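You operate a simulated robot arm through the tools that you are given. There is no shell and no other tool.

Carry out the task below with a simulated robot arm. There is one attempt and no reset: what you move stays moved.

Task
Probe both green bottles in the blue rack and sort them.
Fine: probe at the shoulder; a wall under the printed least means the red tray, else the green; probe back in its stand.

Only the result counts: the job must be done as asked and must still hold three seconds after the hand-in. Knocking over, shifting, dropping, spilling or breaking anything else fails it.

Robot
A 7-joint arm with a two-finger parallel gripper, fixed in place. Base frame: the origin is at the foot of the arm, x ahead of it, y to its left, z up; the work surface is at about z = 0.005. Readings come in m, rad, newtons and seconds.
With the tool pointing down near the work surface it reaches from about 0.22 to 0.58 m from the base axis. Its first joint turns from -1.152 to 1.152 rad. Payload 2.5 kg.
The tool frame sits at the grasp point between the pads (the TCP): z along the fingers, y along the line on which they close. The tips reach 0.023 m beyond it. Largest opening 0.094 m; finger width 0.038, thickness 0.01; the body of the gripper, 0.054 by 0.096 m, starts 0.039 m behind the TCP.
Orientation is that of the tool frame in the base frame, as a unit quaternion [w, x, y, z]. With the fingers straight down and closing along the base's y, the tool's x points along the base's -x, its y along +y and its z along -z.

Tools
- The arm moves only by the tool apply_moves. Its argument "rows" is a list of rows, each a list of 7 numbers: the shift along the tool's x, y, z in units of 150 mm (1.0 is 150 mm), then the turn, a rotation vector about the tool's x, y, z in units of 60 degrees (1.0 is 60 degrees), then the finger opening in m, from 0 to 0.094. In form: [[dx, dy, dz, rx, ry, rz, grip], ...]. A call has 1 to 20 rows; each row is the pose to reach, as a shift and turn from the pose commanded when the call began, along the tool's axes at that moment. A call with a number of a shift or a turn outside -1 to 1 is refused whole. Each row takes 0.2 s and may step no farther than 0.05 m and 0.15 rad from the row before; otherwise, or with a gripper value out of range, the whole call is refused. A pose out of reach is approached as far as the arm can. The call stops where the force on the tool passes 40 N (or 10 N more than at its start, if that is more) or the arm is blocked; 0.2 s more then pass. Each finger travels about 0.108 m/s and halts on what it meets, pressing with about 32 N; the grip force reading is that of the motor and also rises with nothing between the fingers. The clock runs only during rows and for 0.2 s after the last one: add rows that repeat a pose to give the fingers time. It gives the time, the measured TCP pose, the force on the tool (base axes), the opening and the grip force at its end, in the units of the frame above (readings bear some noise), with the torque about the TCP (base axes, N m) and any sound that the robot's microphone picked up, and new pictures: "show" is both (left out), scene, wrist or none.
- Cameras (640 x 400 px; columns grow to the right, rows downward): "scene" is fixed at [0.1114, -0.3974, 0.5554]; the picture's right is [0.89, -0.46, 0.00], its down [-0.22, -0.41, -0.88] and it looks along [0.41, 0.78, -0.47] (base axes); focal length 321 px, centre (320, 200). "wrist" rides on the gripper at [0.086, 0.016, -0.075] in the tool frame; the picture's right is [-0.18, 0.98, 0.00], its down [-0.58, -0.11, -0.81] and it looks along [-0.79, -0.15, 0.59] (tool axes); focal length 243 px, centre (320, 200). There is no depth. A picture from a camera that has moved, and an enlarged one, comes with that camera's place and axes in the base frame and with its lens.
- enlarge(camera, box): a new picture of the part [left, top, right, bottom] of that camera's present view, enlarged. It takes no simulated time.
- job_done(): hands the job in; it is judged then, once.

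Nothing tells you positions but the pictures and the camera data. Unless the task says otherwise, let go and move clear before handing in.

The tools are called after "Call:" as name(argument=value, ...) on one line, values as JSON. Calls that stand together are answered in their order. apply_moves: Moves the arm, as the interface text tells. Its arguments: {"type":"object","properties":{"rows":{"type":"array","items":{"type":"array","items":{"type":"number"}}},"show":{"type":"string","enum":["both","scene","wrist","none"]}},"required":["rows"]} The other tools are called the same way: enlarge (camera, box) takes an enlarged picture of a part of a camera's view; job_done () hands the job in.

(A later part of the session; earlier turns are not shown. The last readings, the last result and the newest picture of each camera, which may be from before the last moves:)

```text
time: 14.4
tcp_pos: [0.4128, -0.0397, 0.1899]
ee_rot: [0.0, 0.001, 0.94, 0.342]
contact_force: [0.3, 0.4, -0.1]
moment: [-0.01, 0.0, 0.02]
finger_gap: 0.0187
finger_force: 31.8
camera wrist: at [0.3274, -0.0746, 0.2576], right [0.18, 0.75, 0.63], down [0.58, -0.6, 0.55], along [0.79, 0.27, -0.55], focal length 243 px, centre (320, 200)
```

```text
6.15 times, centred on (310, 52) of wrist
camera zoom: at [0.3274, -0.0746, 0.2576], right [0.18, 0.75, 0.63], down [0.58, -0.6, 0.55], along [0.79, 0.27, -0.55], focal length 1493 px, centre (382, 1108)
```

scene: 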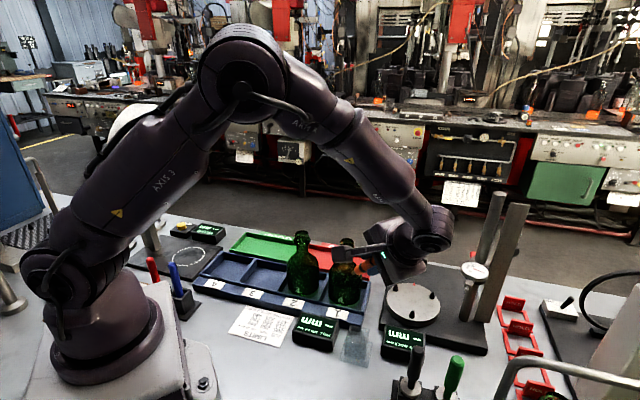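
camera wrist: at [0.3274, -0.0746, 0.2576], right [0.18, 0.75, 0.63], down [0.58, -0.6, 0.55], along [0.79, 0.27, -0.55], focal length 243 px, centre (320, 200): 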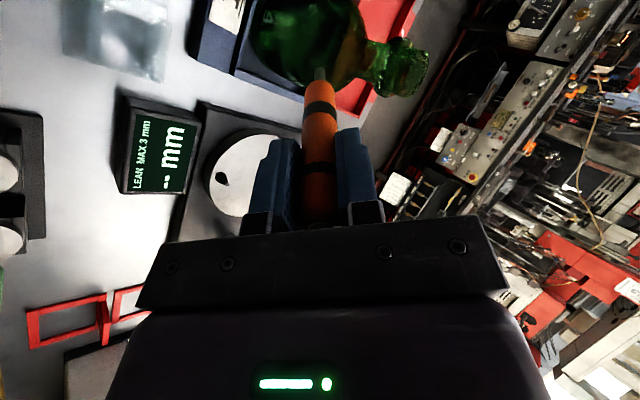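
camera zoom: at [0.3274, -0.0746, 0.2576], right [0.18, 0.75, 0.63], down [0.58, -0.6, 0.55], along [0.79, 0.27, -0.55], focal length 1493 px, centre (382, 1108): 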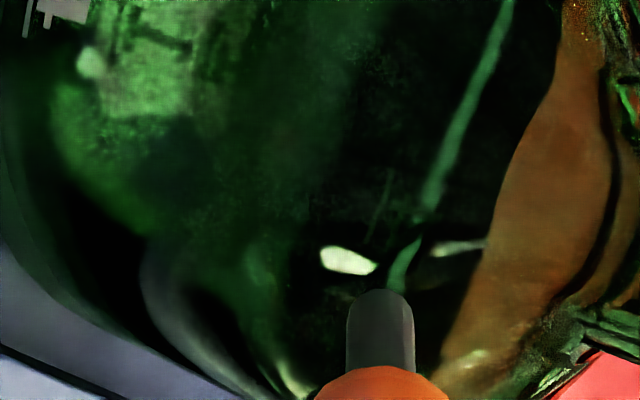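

Still no contact. Advancing 3 mm more in 1.5 mm rows.

Call:
apply_moves(rows=[[0, 0, 0.01, 0, 0, 0, 0.0], [0, 0, 0.02, 0, 0, 0, 0.0], [0, 0, 0.02, 0, 0, 0, 0.0]], show="none")

Call:
enlarge(camera="scene", box=[280, 230, 400, 350])

Call:
enlarge(camera="wrist", box=[260, 20, 360, 85])

```text
time: 15.2
tcp_pos: [0.4136, -0.0362, 0.1876]
ee_rot: [0.0, 0.0, 0.939, 0.343]
contact_force: [0.1, -0.9, -0.8]
moment: [0.01, -0.01, -0.01]
finger_gap: 0.0186
finger_force: 32.4
```

```text
3.33 times, centred on (340, 290) of scene
camera zoom: at [0.1114, -0.3974, 0.5554], right [0.89, -0.46, 0.0], down [-0.22, -0.41, -0.88], along [0.41, 0.78, -0.47], focal length 1069 px, centre (253, -100)
```

zoom: 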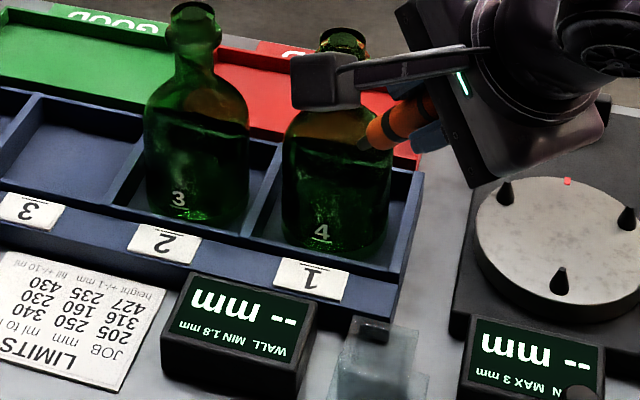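

```text
6.15 times, centred on (310, 52) of wrist
camera zoom: at [0.328, -0.0723, 0.2552], right [0.18, 0.75, 0.63], down [0.58, -0.6, 0.55], along [0.79, 0.27, -0.55], focal length 1493 px, centre (382, 1108)
```

zoom: 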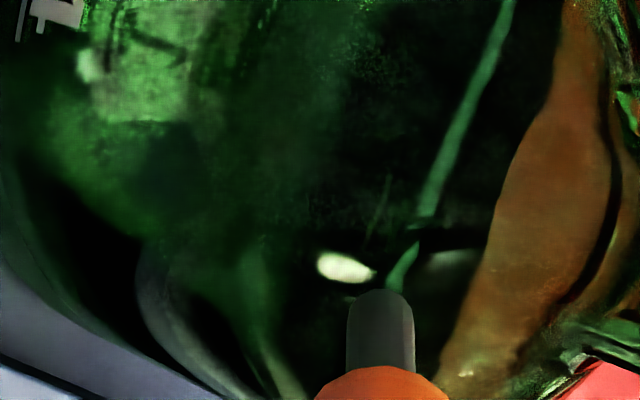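

Still no contact at tip ≈(0.413, 0.031, 0.107). Continue with 3 mm.

Call:
apply_moves(rows=[[0, 0, 0.01, 0, 0, 0, 0.0], [0, 0, 0.02, 0, 0, 0, 0.0], [0, 0, 0.02, 0, 0, 0, 0.0]], show="none")

Call:
enlarge(camera="scene", box=[280, 230, 400, 350])

Call:
enlarge(camera="wrist", box=[260, 20, 360, 85])

```text
time: 16.0
tcp_pos: [0.4144, -0.0351, 0.1867]
ee_rot: [0.0, 0.0, 0.94, 0.341]
contact_force: [-0.6, 0.6, -1.4]
moment: [0.01, 0.02, 0.0]
finger_gap: 0.0187
finger_force: 32.2
```

```text
3.33 times, centred on (340, 290) of scene
camera zoom: at [0.1114, -0.3974, 0.5554], right [0.89, -0.46, 0.0], down [-0.22, -0.41, -0.88], along [0.41, 0.78, -0.47], focal length 1069 px, centre (253, -100)
```

zoom: 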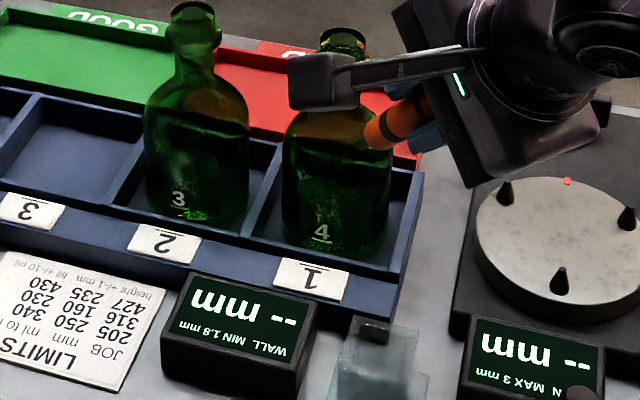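

```text
6.15 times, centred on (310, 52) of wrist
camera zoom: at [0.328, -0.0699, 0.2533], right [0.18, 0.75, 0.63], down [0.58, -0.6, 0.55], along [0.79, 0.27, -0.55], focal length 1493 px, centre (382, 1108)
```

zoom: 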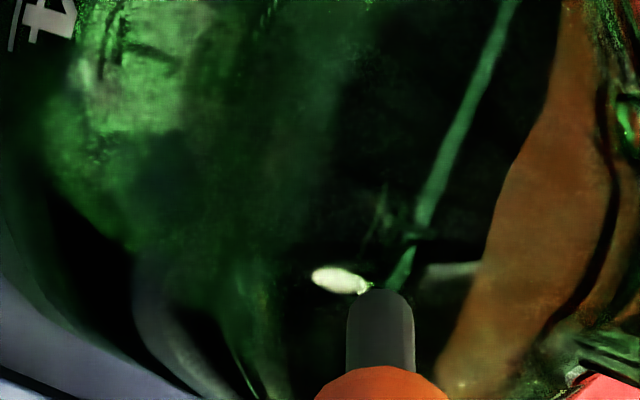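

No contact yet; continuing 3 mm.

Call:
apply_moves(rows=[[0, 0, 0.01, 0, 0, 0, 0.0], [0, 0, 0.02, 0, 0, 0, 0.0], [0, 0, 0.02, 0, 0, 0, 0.0]], show="none")

Call:
enlarge(camera="scene", box=[280, 230, 400, 350])

Call:
enlarge(camera="wrist", box=[260, 20, 360, 85])

```text
time: 16.8
tcp_pos: [0.4143, -0.0326, 0.1836]
ee_rot: [0.0, 0.001, 0.94, 0.342]
contact_force: [0.0, -1.1, -0.7]
moment: [-0.02, 0.01, 0.03]
finger_gap: 0.0187
finger_force: 31.9
```

```text
3.33 times, centred on (340, 290) of scene
camera zoom: at [0.1114, -0.3974, 0.5554], right [0.89, -0.46, 0.0], down [-0.22, -0.41, -0.88], along [0.41, 0.78, -0.47], focal length 1069 px, centre (253, -100)
```

zoom: 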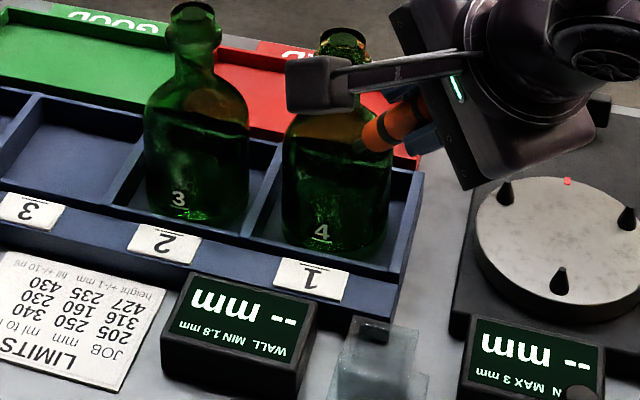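

```text
6.15 times, centred on (310, 52) of wrist
camera zoom: at [0.3277, -0.0681, 0.2504], right [0.18, 0.75, 0.63], down [0.58, -0.6, 0.55], along [0.79, 0.27, -0.55], focal length 1493 px, centre (382, 1108)
```

zoom: 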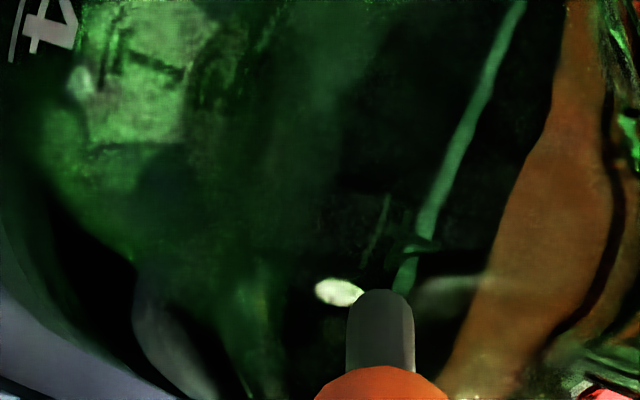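

No force yet though my estimate says contact is due. I'll look closer at the tip from the scene camera before going on.

Call:
enlarge(camera="scene", box=[325, 250, 385, 290])

Call:
enlarge(camera="wrist", box=[230, 0, 430, 125])

```text
10.00 times, centred on (355, 270) of scene
camera zoom: at [0.1114, -0.3974, 0.5554], right [0.89, -0.46, 0.0], down [-0.22, -0.41, -0.88], along [0.41, 0.78, -0.47], focal length 3208 px, centre (-30, -500)
```

zoom: 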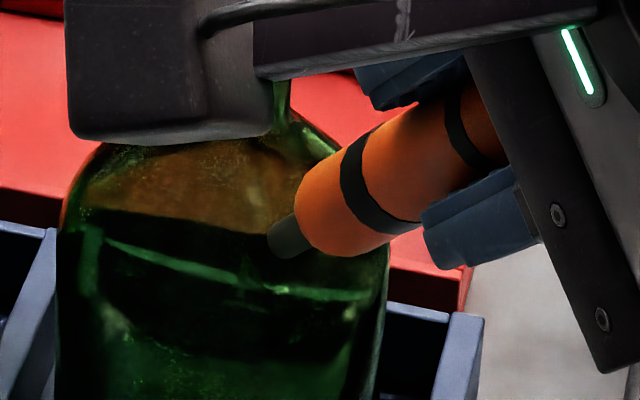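

```text
3.20 times, centred on (330, 62) of wrist
camera zoom: at [0.3277, -0.0681, 0.2504], right [0.18, 0.75, 0.63], down [0.58, -0.6, 0.55], along [0.79, 0.27, -0.55], focal length 776 px, centre (288, 640)
```

zoom: 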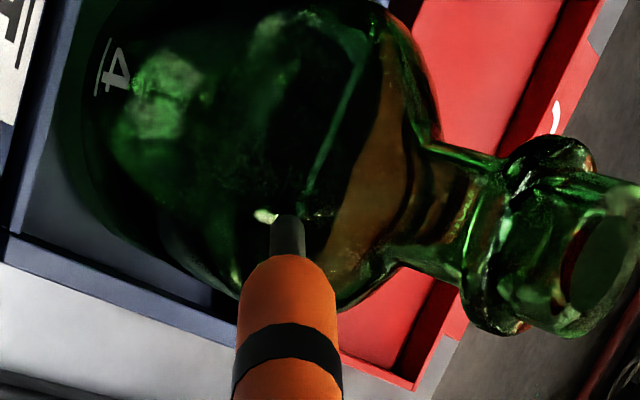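

The tip is clearly still in front of the glass, so the bottle sits a few mm farther than I estimated. I'll keep creeping 3 mm at a time, watching force and display.

Call:
apply_moves(rows=[[0, 0, 0.01, 0, 0, 0, 0.0], [0, 0, 0.02, 0, 0, 0, 0.0], [0, 0, 0.02, 0, 0, 0, 0.0]], show="none")

Call:
enlarge(camera="scene", box=[280, 240, 390, 345])

Call:
enlarge(camera="wrist", box=[230, 0, 430, 125])

```text
time: 17.6
tcp_pos: [0.4135, -0.0317, 0.1827]
ee_rot: [0.001, 0.0, 0.94, 0.341]
contact_force: [-0.7, -7.0, 9.5]
moment: [0.16, 0.05, 0.05]
finger_gap: 0.0186
finger_force: 32.0
```

```text
3.81 times, centred on (335, 292) of scene
camera zoom: at [0.1114, -0.3974, 0.5554], right [0.89, -0.46, 0.0], down [-0.22, -0.41, -0.88], along [0.41, 0.78, -0.47], focal length 1222 px, centre (263, -152)
```

zoom: 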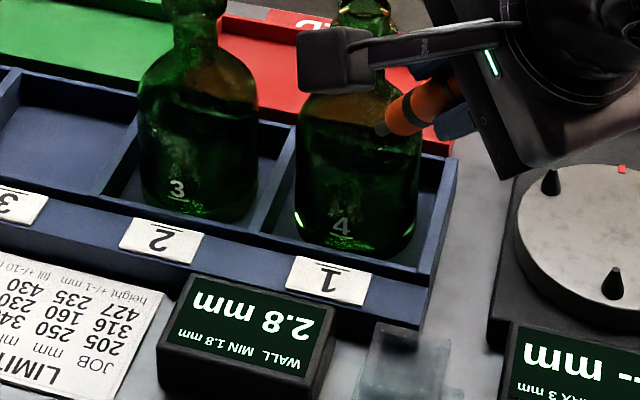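

```text
3.20 times, centred on (330, 62) of wrist
camera zoom: at [0.3275, -0.0664, 0.2489], right [0.18, 0.75, 0.63], down [0.58, -0.6, 0.55], along [0.79, 0.26, -0.55], focal length 776 px, centre (288, 640)
```

zoom: 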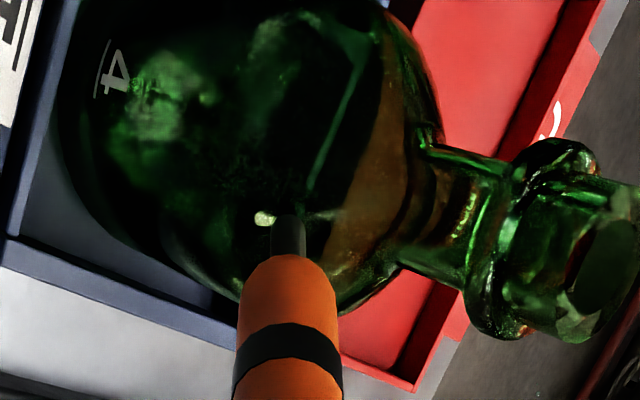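

Contact! Force about 12 N and the display shows a reading. Zooming in to read it.

Call:
enlarge(camera="scene", box=[285, 305, 375, 360])

Call:
enlarge(camera="scene", box=[295, 308, 345, 340])

Call:
enlarge(camera="scene", box=[325, 245, 385, 305])

```text
7.11 times, centred on (330, 332) of scene
camera zoom: at [0.1114, -0.3974, 0.5554], right [0.89, -0.46, 0.0], down [-0.22, -0.41, -0.88], along [0.41, 0.78, -0.47], focal length 2281 px, centre (249, -742)
```

zoom: 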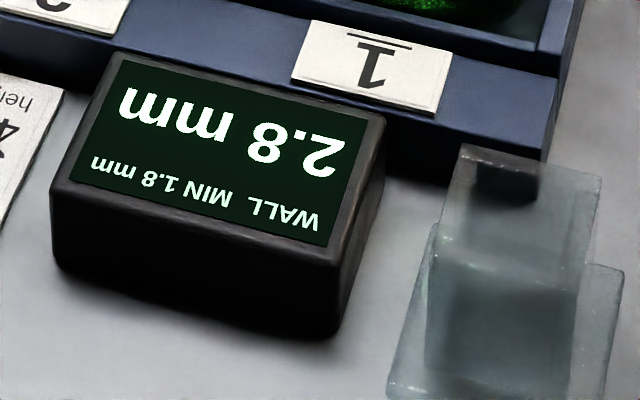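

```text
12.50 times, centred on (320, 324) of scene
camera zoom: at [0.1114, -0.3974, 0.5554], right [0.89, -0.46, 0.0], down [-0.22, -0.41, -0.88], along [0.41, 0.78, -0.47], focal length 4009 px, centre (320, -1350)
```

zoom: 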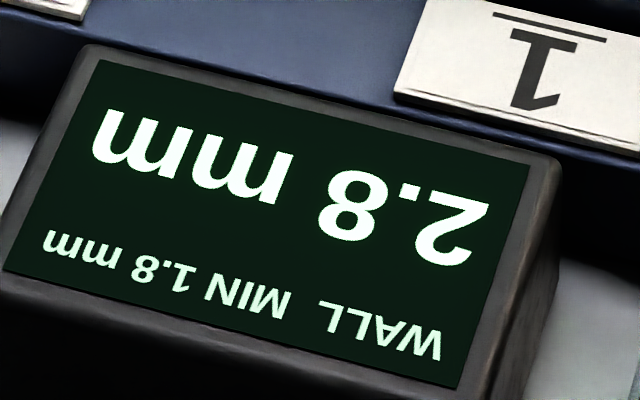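

```text
6.67 times, centred on (355, 275) of scene
camera zoom: at [0.1114, -0.3974, 0.5554], right [0.89, -0.46, 0.0], down [-0.22, -0.41, -0.88], along [0.41, 0.78, -0.47], focal length 2138 px, centre (87, -300)
```

zoom: 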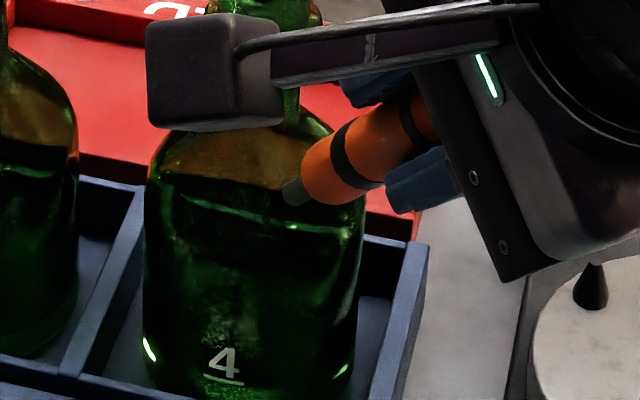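

The upside-down display reads 2.8 mm. I'll hold a moment to confirm it is stable, then probe a second spot a bit higher on the shoulder to be sure.

Call:
apply_moves(rows=[[0, 0, 0, 0, 0, 0, 0.0], [0, 0, -0.003, 0, 0, 0, 0.0], [0, 0, -0.003, 0, 0, 0, 0.0]], show="none")

Call:
enlarge(camera="scene", box=[285, 250, 375, 345])

```text
time: 18.4
tcp_pos: [0.4135, -0.0318, 0.1829]
ee_rot: [0.001, 0.0, 0.94, 0.341]
contact_force: [1.5, -5.6, 6.6]
moment: [0.09, -0.1, -0.09]
finger_gap: 0.0186
finger_force: 31.9
```

```text
4.21 times, centred on (330, 298) of scene
camera zoom: at [0.1114, -0.3974, 0.5554], right [0.89, -0.46, 0.0], down [-0.22, -0.41, -0.88], along [0.41, 0.78, -0.47], focal length 1350 px, centre (278, -210)
```

zoom: 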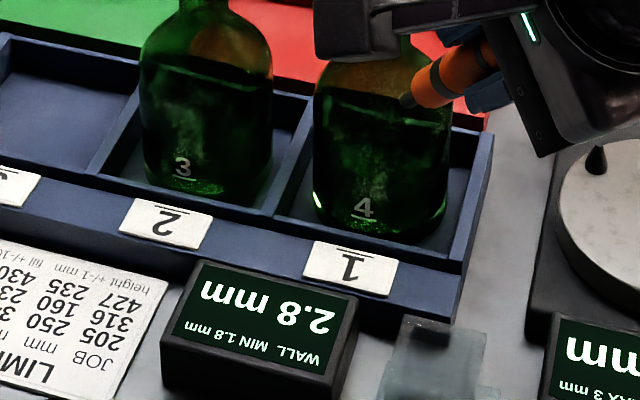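

Stable at 2.8 mm. Now retracting slightly, shifting 7 mm up the shoulder, and re-probing.

Call:
apply_moves(rows=[[0, 0, -0.04, 0, 0, 0, 0.0], [0, 0.025, -0.05, 0, 0, 0, 0.0], [0, 0.047, -0.05, 0, 0, 0, 0.0], [0, 0.047, -0.03, 0, 0, 0, 0.0], [0, 0.047, -0.02, 0, 0, 0, 0.0], [0, 0.047, -0.02, 0, 0, 0, 0.0]], show="none")

Call:
enlarge(camera="scene", box=[285, 250, 375, 345])

Call:
enlarge(camera="wrist", box=[230, 0, 430, 125])

```text
time: 19.8
tcp_pos: [0.4133, -0.0274, 0.1884]
ee_rot: [0.0, 0.0, 0.94, 0.342]
contact_force: [0.5, -0.5, -0.9]
moment: [-0.03, 0.01, 0.01]
finger_gap: 0.0186
finger_force: 31.4
```

```text
4.21 times, centred on (330, 298) of scene
camera zoom: at [0.1114, -0.3974, 0.5554], right [0.89, -0.46, 0.0], down [-0.22, -0.41, -0.88], along [0.41, 0.78, -0.47], focal length 1350 px, centre (278, -210)
```

zoom: 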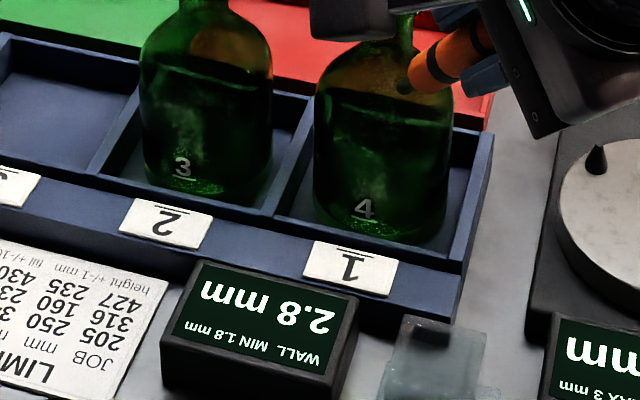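

```text
3.20 times, centred on (330, 62) of wrist
camera zoom: at [0.3269, -0.0628, 0.2555], right [0.18, 0.75, 0.63], down [0.58, -0.6, 0.55], along [0.79, 0.27, -0.55], focal length 776 px, centre (288, 640)
```

zoom: 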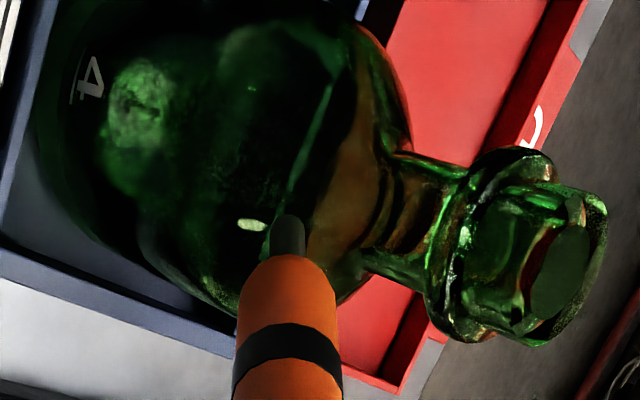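

Contact broken and the display latches 2.8. Continue advancing at the higher shoulder point.

Call:
apply_moves(rows=[[0, 0, 0.01, 0, 0, 0, 0.0], [0, 0, 0.02, 0, 0, 0, 0.0], [0, 0, 0.02, 0, 0, 0, 0.0]], show="none")

```text
time: 20.6
tcp_pos: [0.4132, -0.027, 0.1878]
ee_rot: [0.001, 0.001, 0.94, 0.342]
contact_force: [-2.0, -6.6, 12.0]
moment: [0.28, 0.1, 0.11]
finger_gap: 0.0189
finger_force: 32.0
```

Call:
enlarge(camera="scene", box=[285, 250, 375, 345])

Call:
enlarge(camera="scene", box=[295, 308, 345, 340])

Call:
enlarge(camera="wrist", box=[230, 0, 430, 125])

```text
4.21 times, centred on (330, 298) of scene
camera zoom: at [0.1114, -0.3974, 0.5554], right [0.89, -0.46, 0.0], down [-0.22, -0.41, -0.88], along [0.41, 0.78, -0.47], focal length 1350 px, centre (278, -210)
```

zoom: 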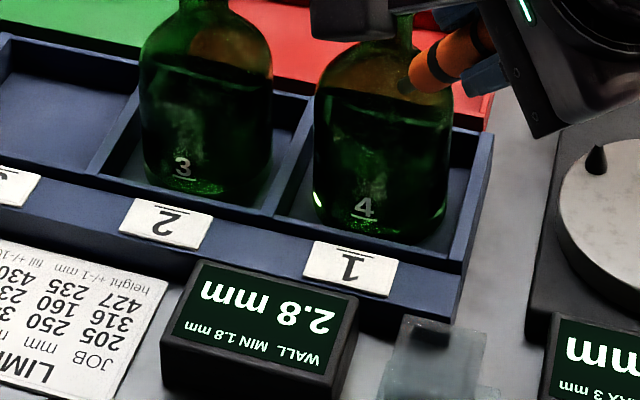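

```text
12.50 times, centred on (320, 324) of scene
camera zoom: at [0.1114, -0.3974, 0.5554], right [0.89, -0.46, 0.0], down [-0.22, -0.41, -0.88], along [0.41, 0.78, -0.47], focal length 4009 px, centre (320, -1350)
```

zoom: 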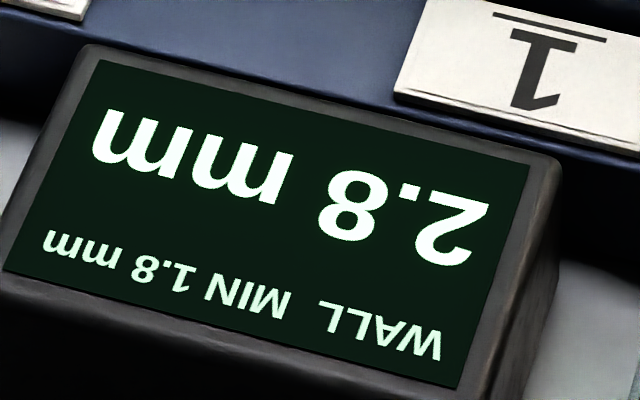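

```text
3.20 times, centred on (330, 62) of wrist
camera zoom: at [0.3279, -0.0615, 0.2543], right [0.18, 0.75, 0.63], down [0.58, -0.6, 0.55], along [0.79, 0.27, -0.55], focal length 776 px, centre (288, 640)
```

zoom: 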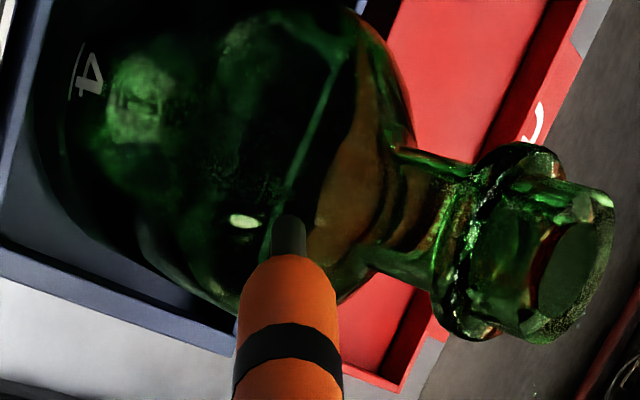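

Both shoulder points on bottle "4" read 2.8 mm (≥ 1.8) → green tray. Now I back off and move the probe to the same side of bottle "3", offset about (-0.07, +0.07).

Call:
apply_moves(rows=[[0, 0, -0.1, 0, 0, 0, 0.0], [0, 0, -0.333, 0, 0, 0, 0.0], [0.233, 0, -0.333, 0, 0, 0, 0.0], [0.467, 0, -0.333, 0, 0, 0, 0.0], [0.467, 0.18, -0.183, 0, 0, 0, 0.0], [0.467, 0.357, -0.033, 0, 0, 0, 0.0], [0.467, 0.357, -0.033, 0, 0, 0, 0.0]])

Call:
enlarge(camera="scene", box=[260, 210, 400, 345])

Call:
enlarge(camera="wrist", box=[230, 0, 430, 125])

```text
time: 22.2
tcp_pos: [0.3462, 0.0107, 0.2246]
ee_rot: [0.001, 0.0, 0.94, 0.342]
contact_force: [0.0, 0.5, -0.3]
moment: [-0.02, -0.01, 0.04]
finger_gap: 0.0184
finger_force: 31.8
camera wrist: at [0.2595, -0.0233, 0.2929], right [0.18, 0.75, 0.63], down [0.58, -0.6, 0.55], along [0.79, 0.27, -0.55], focal length 243 px, centre (320, 200)
```

scene: 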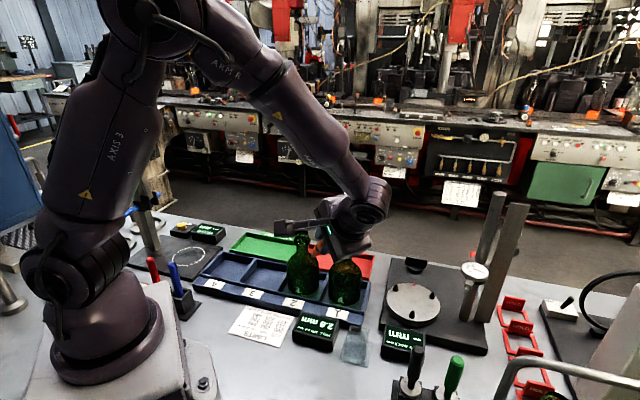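
wrist: 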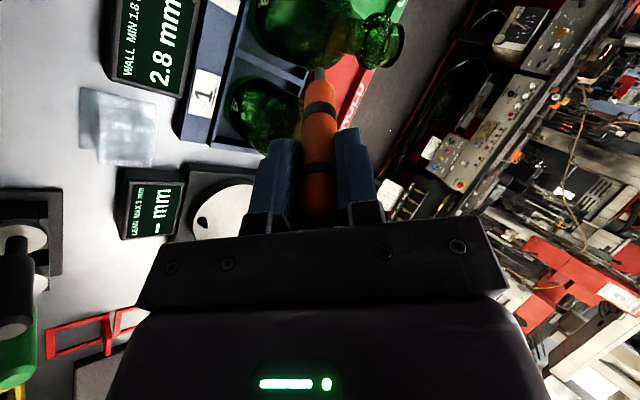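

```text
2.96 times, centred on (330, 278) of scene
camera zoom: at [0.1114, -0.3973, 0.5554], right [0.89, -0.46, 0.0], down [-0.22, -0.41, -0.88], along [0.41, 0.78, -0.47], focal length 950 px, centre (290, -30)
```

zoom: 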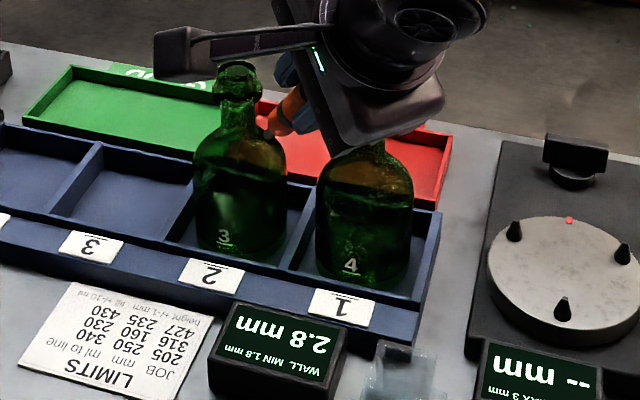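

```text
3.20 times, centred on (330, 62) of wrist
camera zoom: at [0.2595, -0.0233, 0.2929], right [0.18, 0.75, 0.63], down [0.58, -0.6, 0.55], along [0.79, 0.27, -0.55], focal length 776 px, centre (288, 640)
```

zoom: 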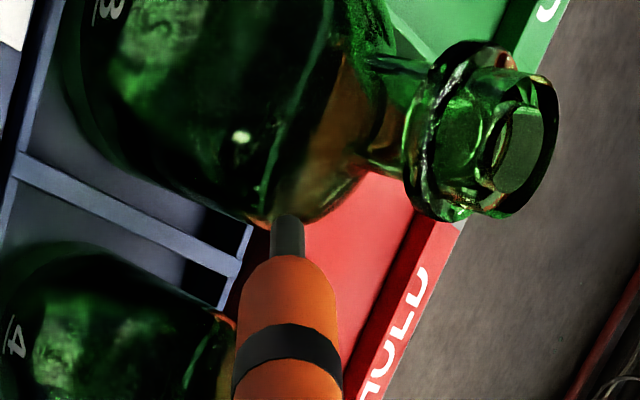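

Good: clear of both bottles and aimed at the shoulder of bottle "3". Advancing 3.5 cm, then creeping.

Call:
apply_moves(rows=[[0, 0, 0.1, 0, 0, 0, 0.0], [0, 0, 0.18, 0, 0, 0, 0.0], [0, 0, 0.227, 0, 0, 0, 0.0], [0, 0, 0.227, 0, 0, 0, 0.0]], show="none")

Call:
enlarge(camera="scene", box=[260, 210, 400, 345])

Call:
enlarge(camera="wrist", box=[230, 0, 430, 125])

```text
time: 23.2
tcp_pos: [0.3434, 0.0353, 0.1978]
ee_rot: [0.0, -0.001, 0.94, 0.342]
contact_force: [-0.2, 0.7, -0.7]
moment: [-0.02, -0.04, 0.01]
finger_gap: 0.0185
finger_force: 32.3
```

```text
2.96 times, centred on (330, 278) of scene
camera zoom: at [0.1114, -0.3974, 0.5554], right [0.89, -0.46, 0.0], down [-0.22, -0.41, -0.88], along [0.41, 0.78, -0.47], focal length 950 px, centre (290, -30)
```

zoom: 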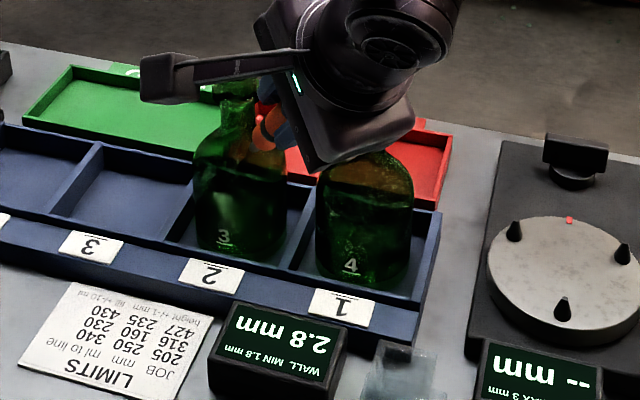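

```text
3.20 times, centred on (330, 62) of wrist
camera zoom: at [0.2587, -0.0003, 0.2653], right [0.18, 0.75, 0.63], down [0.58, -0.6, 0.55], along [0.79, 0.27, -0.55], focal length 776 px, centre (288, 640)
```

zoom: 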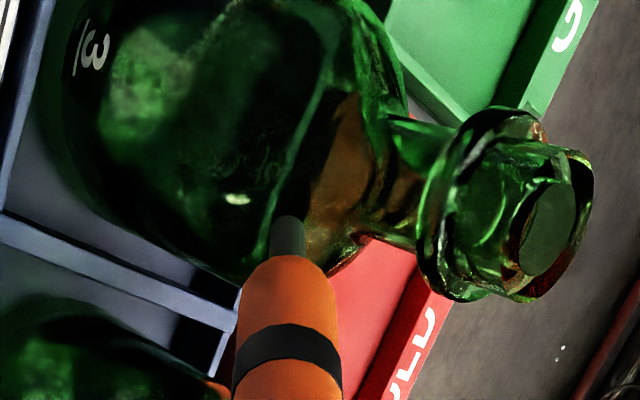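

Gripper stays clear of bottle "4". Creeping in toward bottle "3".

Call:
apply_moves(rows=[[0, 0, 0.02, 0, 0, 0, 0.0], [0, 0, 0.035, 0, 0, 0, 0.0], [0, 0, 0.047, 0, 0, 0, 0.0], [0, 0, 0.047, 0, 0, 0, 0.0]], show="none")

Call:
enlarge(camera="scene", box=[260, 210, 400, 345])

Call:
enlarge(camera="wrist", box=[230, 0, 430, 125])

```text
time: 24.2
tcp_pos: [0.3461, 0.0392, 0.1934]
ee_rot: [0.0, -0.001, 0.94, 0.342]
contact_force: [-0.5, 0.3, -0.6]
moment: [-0.01, 0.0, -0.03]
finger_gap: 0.0184
finger_force: 32.3
```

```text
2.96 times, centred on (330, 278) of scene
camera zoom: at [0.1114, -0.3974, 0.5554], right [0.89, -0.46, 0.0], down [-0.22, -0.41, -0.88], along [0.41, 0.78, -0.47], focal length 950 px, centre (290, -30)
```

zoom: 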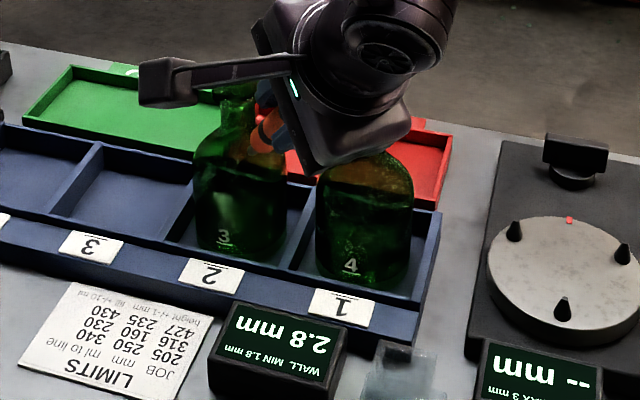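

```text
3.20 times, centred on (330, 62) of wrist
camera zoom: at [0.2587, 0.0032, 0.2603], right [0.18, 0.75, 0.63], down [0.58, -0.6, 0.55], along [0.79, 0.27, -0.55], focal length 776 px, centre (288, 640)
```

zoom: 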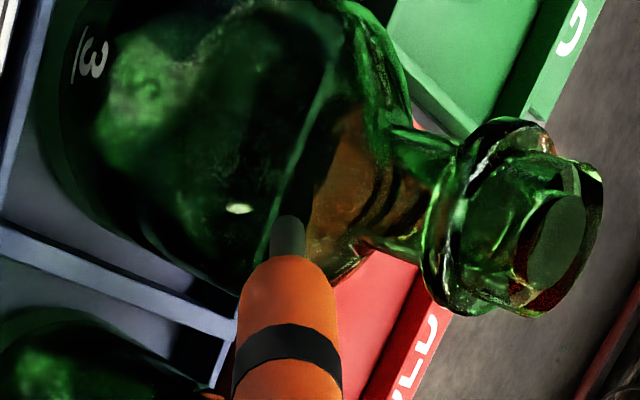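

Call:
apply_moves(rows=[[0, 0, 0.01, 0, 0, 0, 0.0], [0, 0, 0.02, 0, 0, 0, 0.0], [0, 0, 0.02, 0, 0, 0, 0.0]], show="none")

```text
time: 25.0
tcp_pos: [0.3446, 0.0412, 0.1921]
ee_rot: [0.0, 0.0, 0.94, 0.342]
contact_force: [-0.3, -0.7, -0.1]
moment: [-0.04, 0.02, -0.02]
finger_gap: 0.0185
finger_force: 32.2
```

No contact yet at TCP (0.345, 0.041, 0.192); stepping 3 mm more.

Call:
apply_moves(rows=[[0, 0, 0.01, 0, 0, 0, 0.0], [0, 0, 0.02, 0, 0, 0, 0.0], [0, 0, 0.02, 0, 0, 0, 0.0]], show="none")

Call:
enlarge(camera="scene", box=[280, 240, 380, 345])

Call:
enlarge(camera="wrist", box=[230, 0, 430, 125])

```text
time: 25.8
tcp_pos: [0.3441, 0.0437, 0.1886]
ee_rot: [0.0, 0.0, 0.94, 0.342]
contact_force: [-0.1, 0.2, -1.5]
moment: [-0.01, -0.01, 0.01]
finger_gap: 0.0185
finger_force: 32.1
```

```text
3.81 times, centred on (330, 292) of scene
camera zoom: at [0.1114, -0.3974, 0.5554], right [0.89, -0.46, 0.0], down [-0.22, -0.41, -0.88], along [0.41, 0.78, -0.47], focal length 1222 px, centre (282, -152)
```

zoom: 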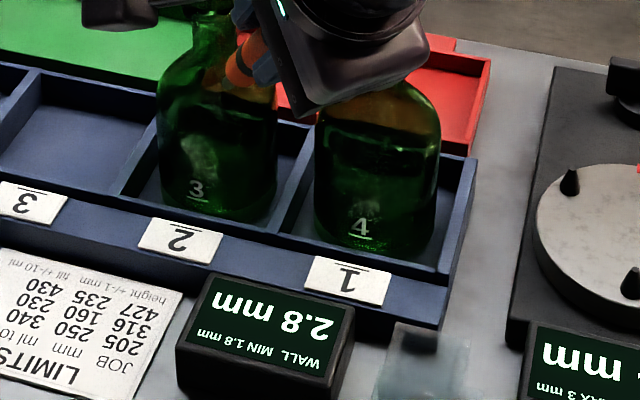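

```text
3.20 times, centred on (330, 62) of wrist
camera zoom: at [0.2575, 0.007, 0.2553], right [0.18, 0.75, 0.63], down [0.58, -0.6, 0.55], along [0.79, 0.27, -0.55], focal length 776 px, centre (288, 640)
```

zoom: 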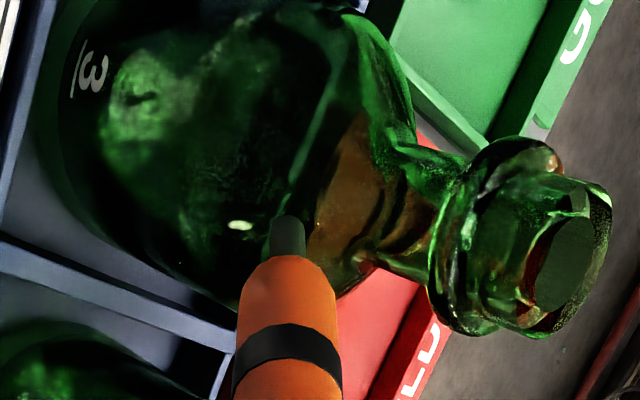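

Geometry now matches the contact view of bottle "4"; next step should touch.

Call:
apply_moves(rows=[[0, 0, 0.007, 0, 0, 0, 0.0], [0, 0, 0.014, 0, 0, 0, 0.0], [0, 0, 0.014, 0, 0, 0, 0.0]], show="none")

Call:
enlarge(camera="scene", box=[280, 240, 380, 345])

```text
time: 26.6
tcp_pos: [0.3432, 0.0447, 0.1882]
ee_rot: [0.0, 0.0, 0.94, 0.342]
contact_force: [-0.8, -1.1, 0.2]
moment: [-0.01, 0.09, 0.08]
finger_gap: 0.0187
finger_force: 31.9
```

```text
3.81 times, centred on (330, 292) of scene
camera zoom: at [0.1114, -0.3974, 0.5554], right [0.89, -0.46, 0.0], down [-0.22, -0.41, -0.88], along [0.41, 0.78, -0.47], focal length 1222 px, centre (282, -152)
```

zoom: 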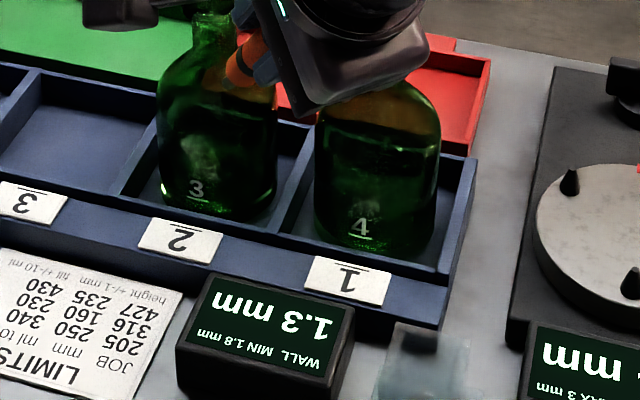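

Call:
enlarge(camera="scene", box=[295, 308, 345, 340])

Call:
apply_moves(rows=[[0, 0, 0.003, 0, 0, 0, 0.0], [0, 0, 0.006, 0, 0, 0, 0.0], [0, 0, 0.006, 0, 0, 0, 0.0]], show="none")

Call:
enlarge(camera="scene", box=[295, 308, 345, 340])

Call:
enlarge(camera="wrist", box=[230, 0, 430, 125])

```text
12.50 times, centred on (320, 324) of scene
camera zoom: at [0.1114, -0.3974, 0.5554], right [0.89, -0.46, 0.0], down [-0.22, -0.41, -0.88], along [0.41, 0.78, -0.47], focal length 4009 px, centre (320, -1350)
```

zoom: 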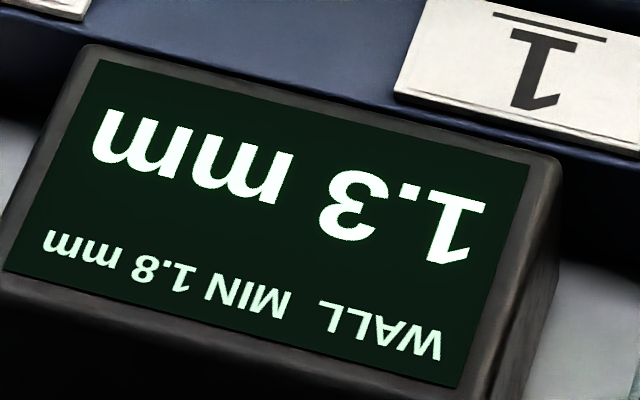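

```text
time: 27.4
tcp_pos: [0.3448, 0.0442, 0.1864]
ee_rot: [0.002, 0.001, 0.94, 0.342]
contact_force: [-1.5, -7.0, 10.6]
moment: [0.23, 0.05, 0.04]
finger_gap: 0.0185
finger_force: 32.3
```

```text
12.50 times, centred on (320, 324) of scene
camera zoom: at [0.1114, -0.3974, 0.5554], right [0.89, -0.46, 0.0], down [-0.22, -0.41, -0.88], along [0.41, 0.78, -0.47], focal length 4009 px, centre (320, -1350)
```

zoom: 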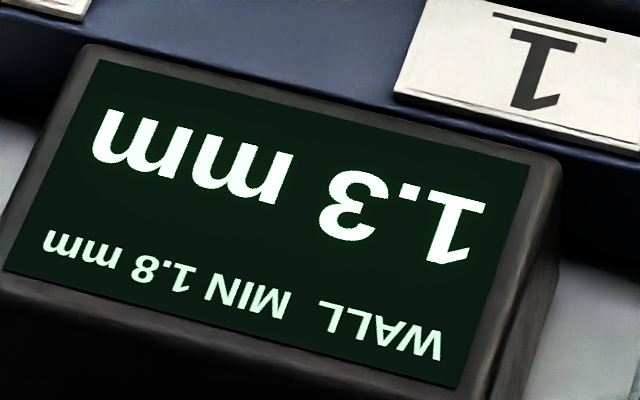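

```text
3.20 times, centred on (330, 62) of wrist
camera zoom: at [0.2586, 0.0087, 0.2538], right [0.18, 0.75, 0.63], down [0.58, -0.6, 0.55], along [0.79, 0.27, -0.55], focal length 776 px, centre (288, 640)
```

zoom: 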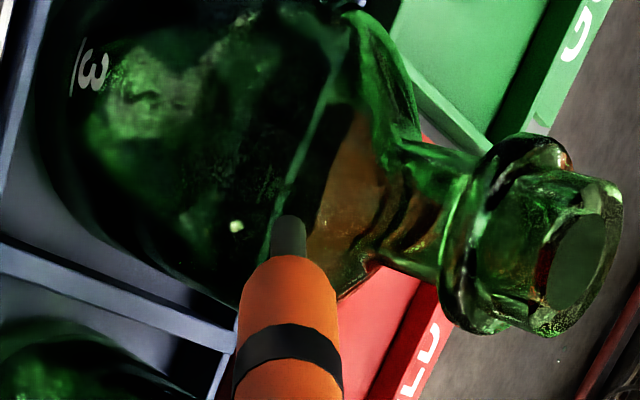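

Bottle "3" reads 1.3 mm (< 1.8) → red tray; bottle "4" (2.8 mm) → green tray. Now I retract, bring the probe upright and go above its stand.

Call:
apply_moves(rows=[[0, 0, -0.2, 0, 0, 0, 0.0], [0, 0, -0.4, 0, 0, 0, 0.0], [-0.03, -0.04, -0.5, 0.133, 0, 0, 0.0], [-0.06, -0.08, -0.6, 0.267, 0, 0, 0.0], [-0.1, -0.12, -0.7, 0.4, 0, 0, 0.0], [-0.13, -0.16, -0.8, 0.533, 0, 0, 0.0], [-0.16, -0.2, -0.908, 0.667, 0, 0, 0.0], [-0.16, -0.2, -0.908, 0.667, 0, 0, 0.0]])

Call:
enlarge(camera="wrist", box=[240, 0, 400, 100])

Call:
enlarge(camera="scene", box=[270, 220, 410, 370])

```text
time: 29.2
tcp_pos: [0.3676, -0.0643, 0.2723]
ee_rot: [0.001, 0.0, 1.0, -0.002]
contact_force: [0.7, 0.5, -0.6]
moment: [0.0, -0.01, -0.01]
finger_gap: 0.0188
finger_force: 31.4
camera wrist: at [0.2812, -0.049, 0.3454], right [0.18, 0.98, 0.0], down [0.58, -0.11, 0.81], along [0.79, -0.15, -0.59], focal length 243 px, centre (320, 200)
```

scene: 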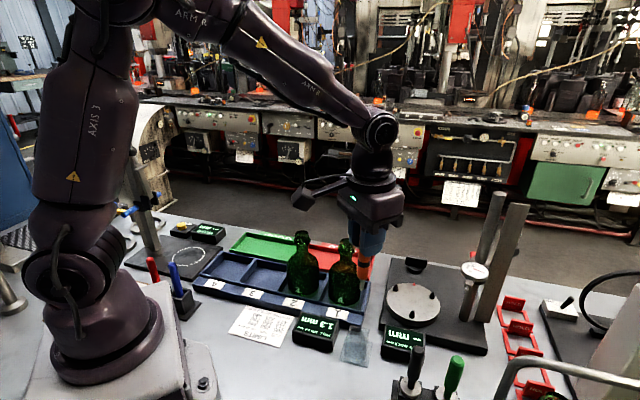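
wrist: 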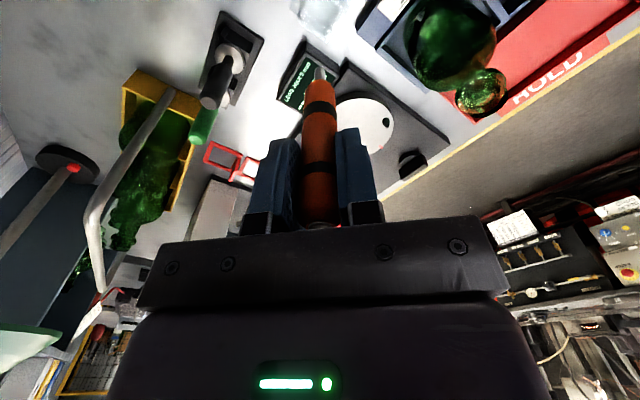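

```text
4.00 times, centred on (320, 50) of wrist
camera zoom: at [0.2812, -0.049, 0.3454], right [0.18, 0.98, 0.0], down [0.58, -0.11, 0.81], along [0.79, -0.15, -0.59], focal length 970 px, centre (320, 800)
```

zoom: 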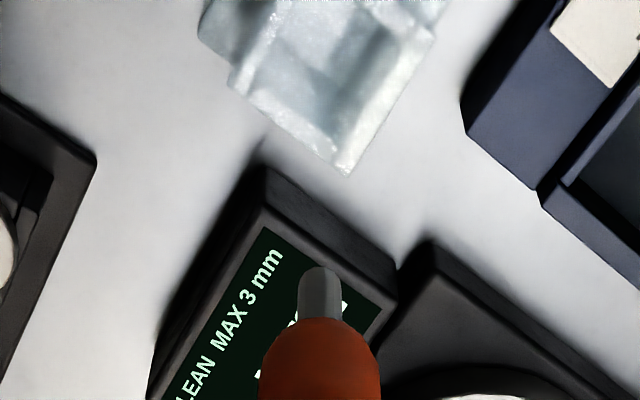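

```text
2.67 times, centred on (340, 295) of scene
camera zoom: at [0.1114, -0.3974, 0.5554], right [0.89, -0.46, 0.0], down [-0.22, -0.41, -0.88], along [0.41, 0.78, -0.47], focal length 855 px, centre (267, -53)
```

zoom: 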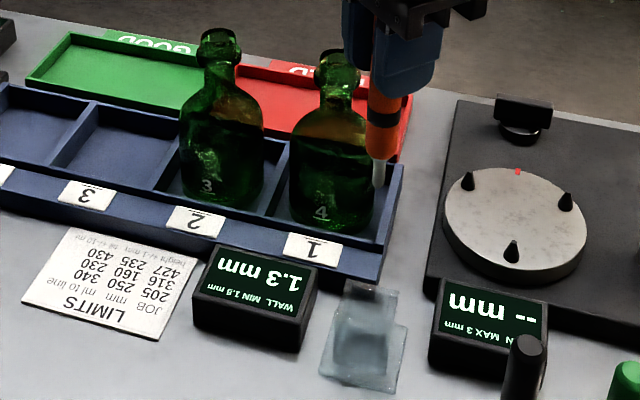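

The probe is upright above the stand area. I'll zoom in on the stand to see its socket, and take repeat readings to average out noise.

Call:
enlarge(camera="scene", box=[335, 315, 385, 375])

Call:
apply_moves(rows=[[0, 0, 0.2, 0, 0, 0, 0.0], [0, 0, 0.35, 0, 0, 0, 0.0], [0, 0, 0.35, 0, 0, 0, 0.0]], show="none")

Call:
enlarge(camera="wrist", box=[240, 0, 400, 100])

Call:
enlarge(camera="scene", box=[325, 270, 405, 375])

```text
6.67 times, centred on (360, 345) of scene
camera zoom: at [0.1114, -0.3974, 0.5554], right [0.89, -0.46, 0.0], down [-0.22, -0.41, -0.88], along [0.41, 0.78, -0.47], focal length 2138 px, centre (53, -767)
```

zoom: 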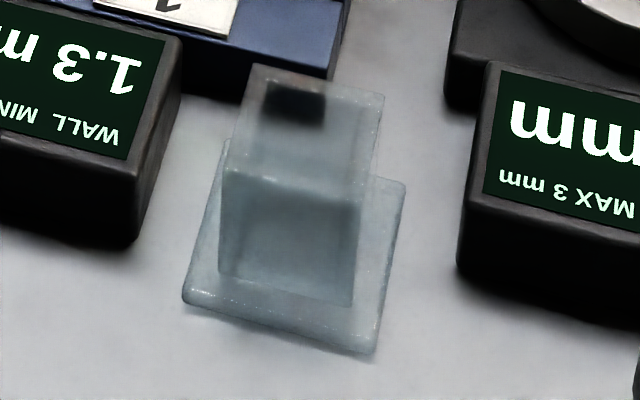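

```text
time: 30.0
tcp_pos: [0.3678, -0.0672, 0.2203]
ee_rot: [0.001, 0.0, 1.0, -0.001]
contact_force: [0.1, 0.2, 0.1]
moment: [0.02, 0.01, -0.01]
finger_gap: 0.0188
finger_force: 32.3
```

```text
4.00 times, centred on (320, 50) of wrist
camera zoom: at [0.2819, -0.0495, 0.2954], right [0.18, 0.98, 0.0], down [0.58, -0.11, 0.81], along [0.79, -0.15, -0.59], focal length 970 px, centre (320, 800)
```

zoom: 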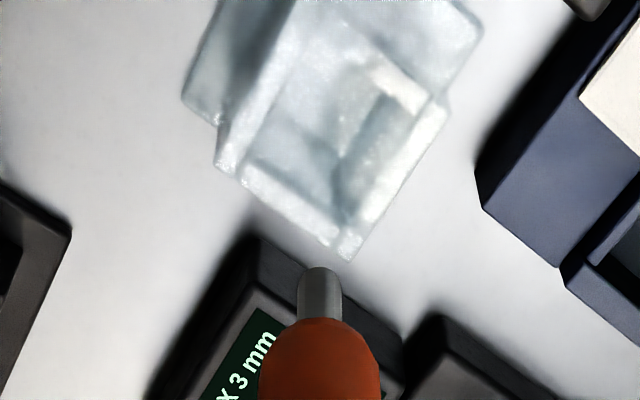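

```text
3.81 times, centred on (365, 322) of scene
camera zoom: at [0.1114, -0.3974, 0.5554], right [0.89, -0.46, 0.0], down [-0.22, -0.41, -0.88], along [0.41, 0.78, -0.47], focal length 1222 px, centre (149, -267)
```

zoom: 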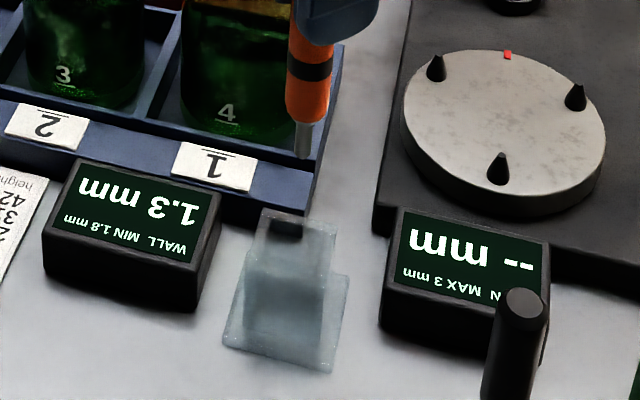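

The stand is an open square cup about 36 mm wide centred near (0.368, -0.064). I'll lower until the tip is just above it and check alignment.

Call:
apply_moves(rows=[[-0.003, 0.007, 0.15, 0, 0, 0, 0.0], [-0.003, 0.007, 0.28, 0, 0, 0, 0.0], [-0.003, 0.007, 0.28, 0, 0, 0, 0.0], [-0.003, 0.007, 0.28, 0, 0, 0, 0.0]], show="none")

Call:
enlarge(camera="wrist", box=[240, 0, 400, 100])

Call:
enlarge(camera="scene", box=[325, 280, 395, 375])

```text
time: 31.0
tcp_pos: [0.3685, -0.0653, 0.1796]
ee_rot: [0.0, 0.0, 1.0, 0.0]
contact_force: [-0.6, 0.1, -0.9]
moment: [0.01, 0.02, 0.03]
finger_gap: 0.0184
finger_force: 31.9
```

```text
4.00 times, centred on (320, 50) of wrist
camera zoom: at [0.2827, -0.0492, 0.2525], right [0.18, 0.98, 0.0], down [0.58, -0.11, 0.81], along [0.79, -0.15, -0.59], focal length 970 px, centre (320, 800)
```

zoom: 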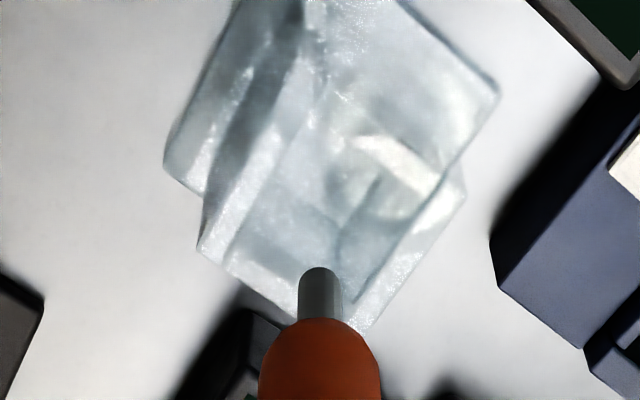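

```text
4.21 times, centred on (360, 328) of scene
camera zoom: at [0.1114, -0.3974, 0.5554], right [0.89, -0.46, 0.0], down [-0.22, -0.41, -0.88], along [0.41, 0.78, -0.47], focal length 1350 px, centre (152, -337)
```

zoom: 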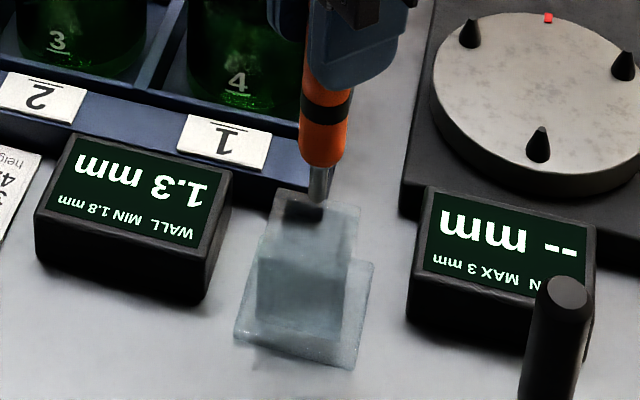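

Tip is just above the cup opening; I'll nudge +1 mm in y and lower slowly, watching the force.

Call:
apply_moves(rows=[[0, 0.0067, 0.05, 0, 0, 0, 0.0], [0, 0.0067, 0.13, 0, 0, 0, 0.0], [0, 0.0067, 0.21, 0, 0, 0, 0.0], [0, 0.0067, 0.28, 0, 0, 0, 0.0], [0, 0.0067, 0.35, 0, 0, 0, 0.0], [0, 0.0067, 0.38, 0, 0, 0, 0.0], [0, 0.0067, 0.38, 0, 0, 0, 0.0]], show="none")

Call:
enlarge(camera="wrist", box=[220, 40, 420, 165])

Call:
enlarge(camera="scene", box=[325, 280, 395, 375])

```text
time: 32.6
tcp_pos: [0.367, -0.0646, 0.1206]
ee_rot: [0.0, 0.0, 1.0, 0.0]
contact_force: [0.5, 0.3, -0.7]
moment: [-0.04, -0.02, 0.02]
finger_gap: 0.0187
finger_force: 32.1
```

```text
3.20 times, centred on (320, 102) of wrist
camera zoom: at [0.2811, -0.0477, 0.1941], right [0.18, 0.98, 0.0], down [0.58, -0.11, 0.81], along [0.79, -0.15, -0.59], focal length 776 px, centre (320, 512)
```

zoom: 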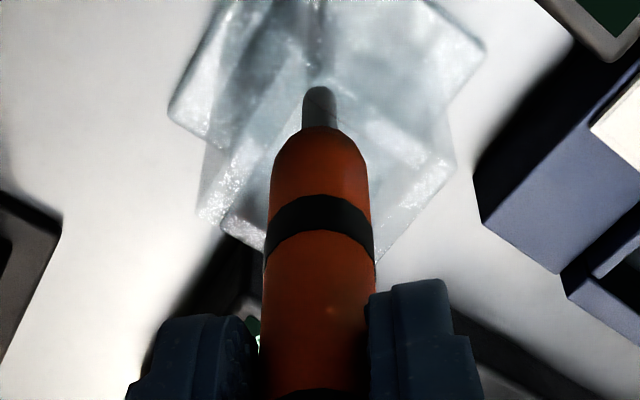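

```text
4.21 times, centred on (360, 328) of scene
camera zoom: at [0.1114, -0.3974, 0.5554], right [0.89, -0.46, 0.0], down [-0.22, -0.41, -0.88], along [0.41, 0.78, -0.47], focal length 1350 px, centre (152, -337)
```

zoom: 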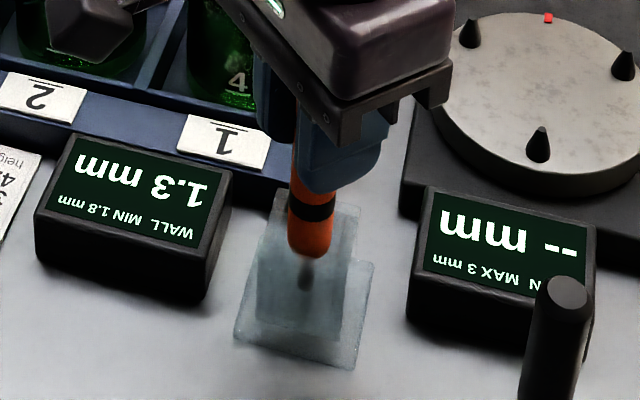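

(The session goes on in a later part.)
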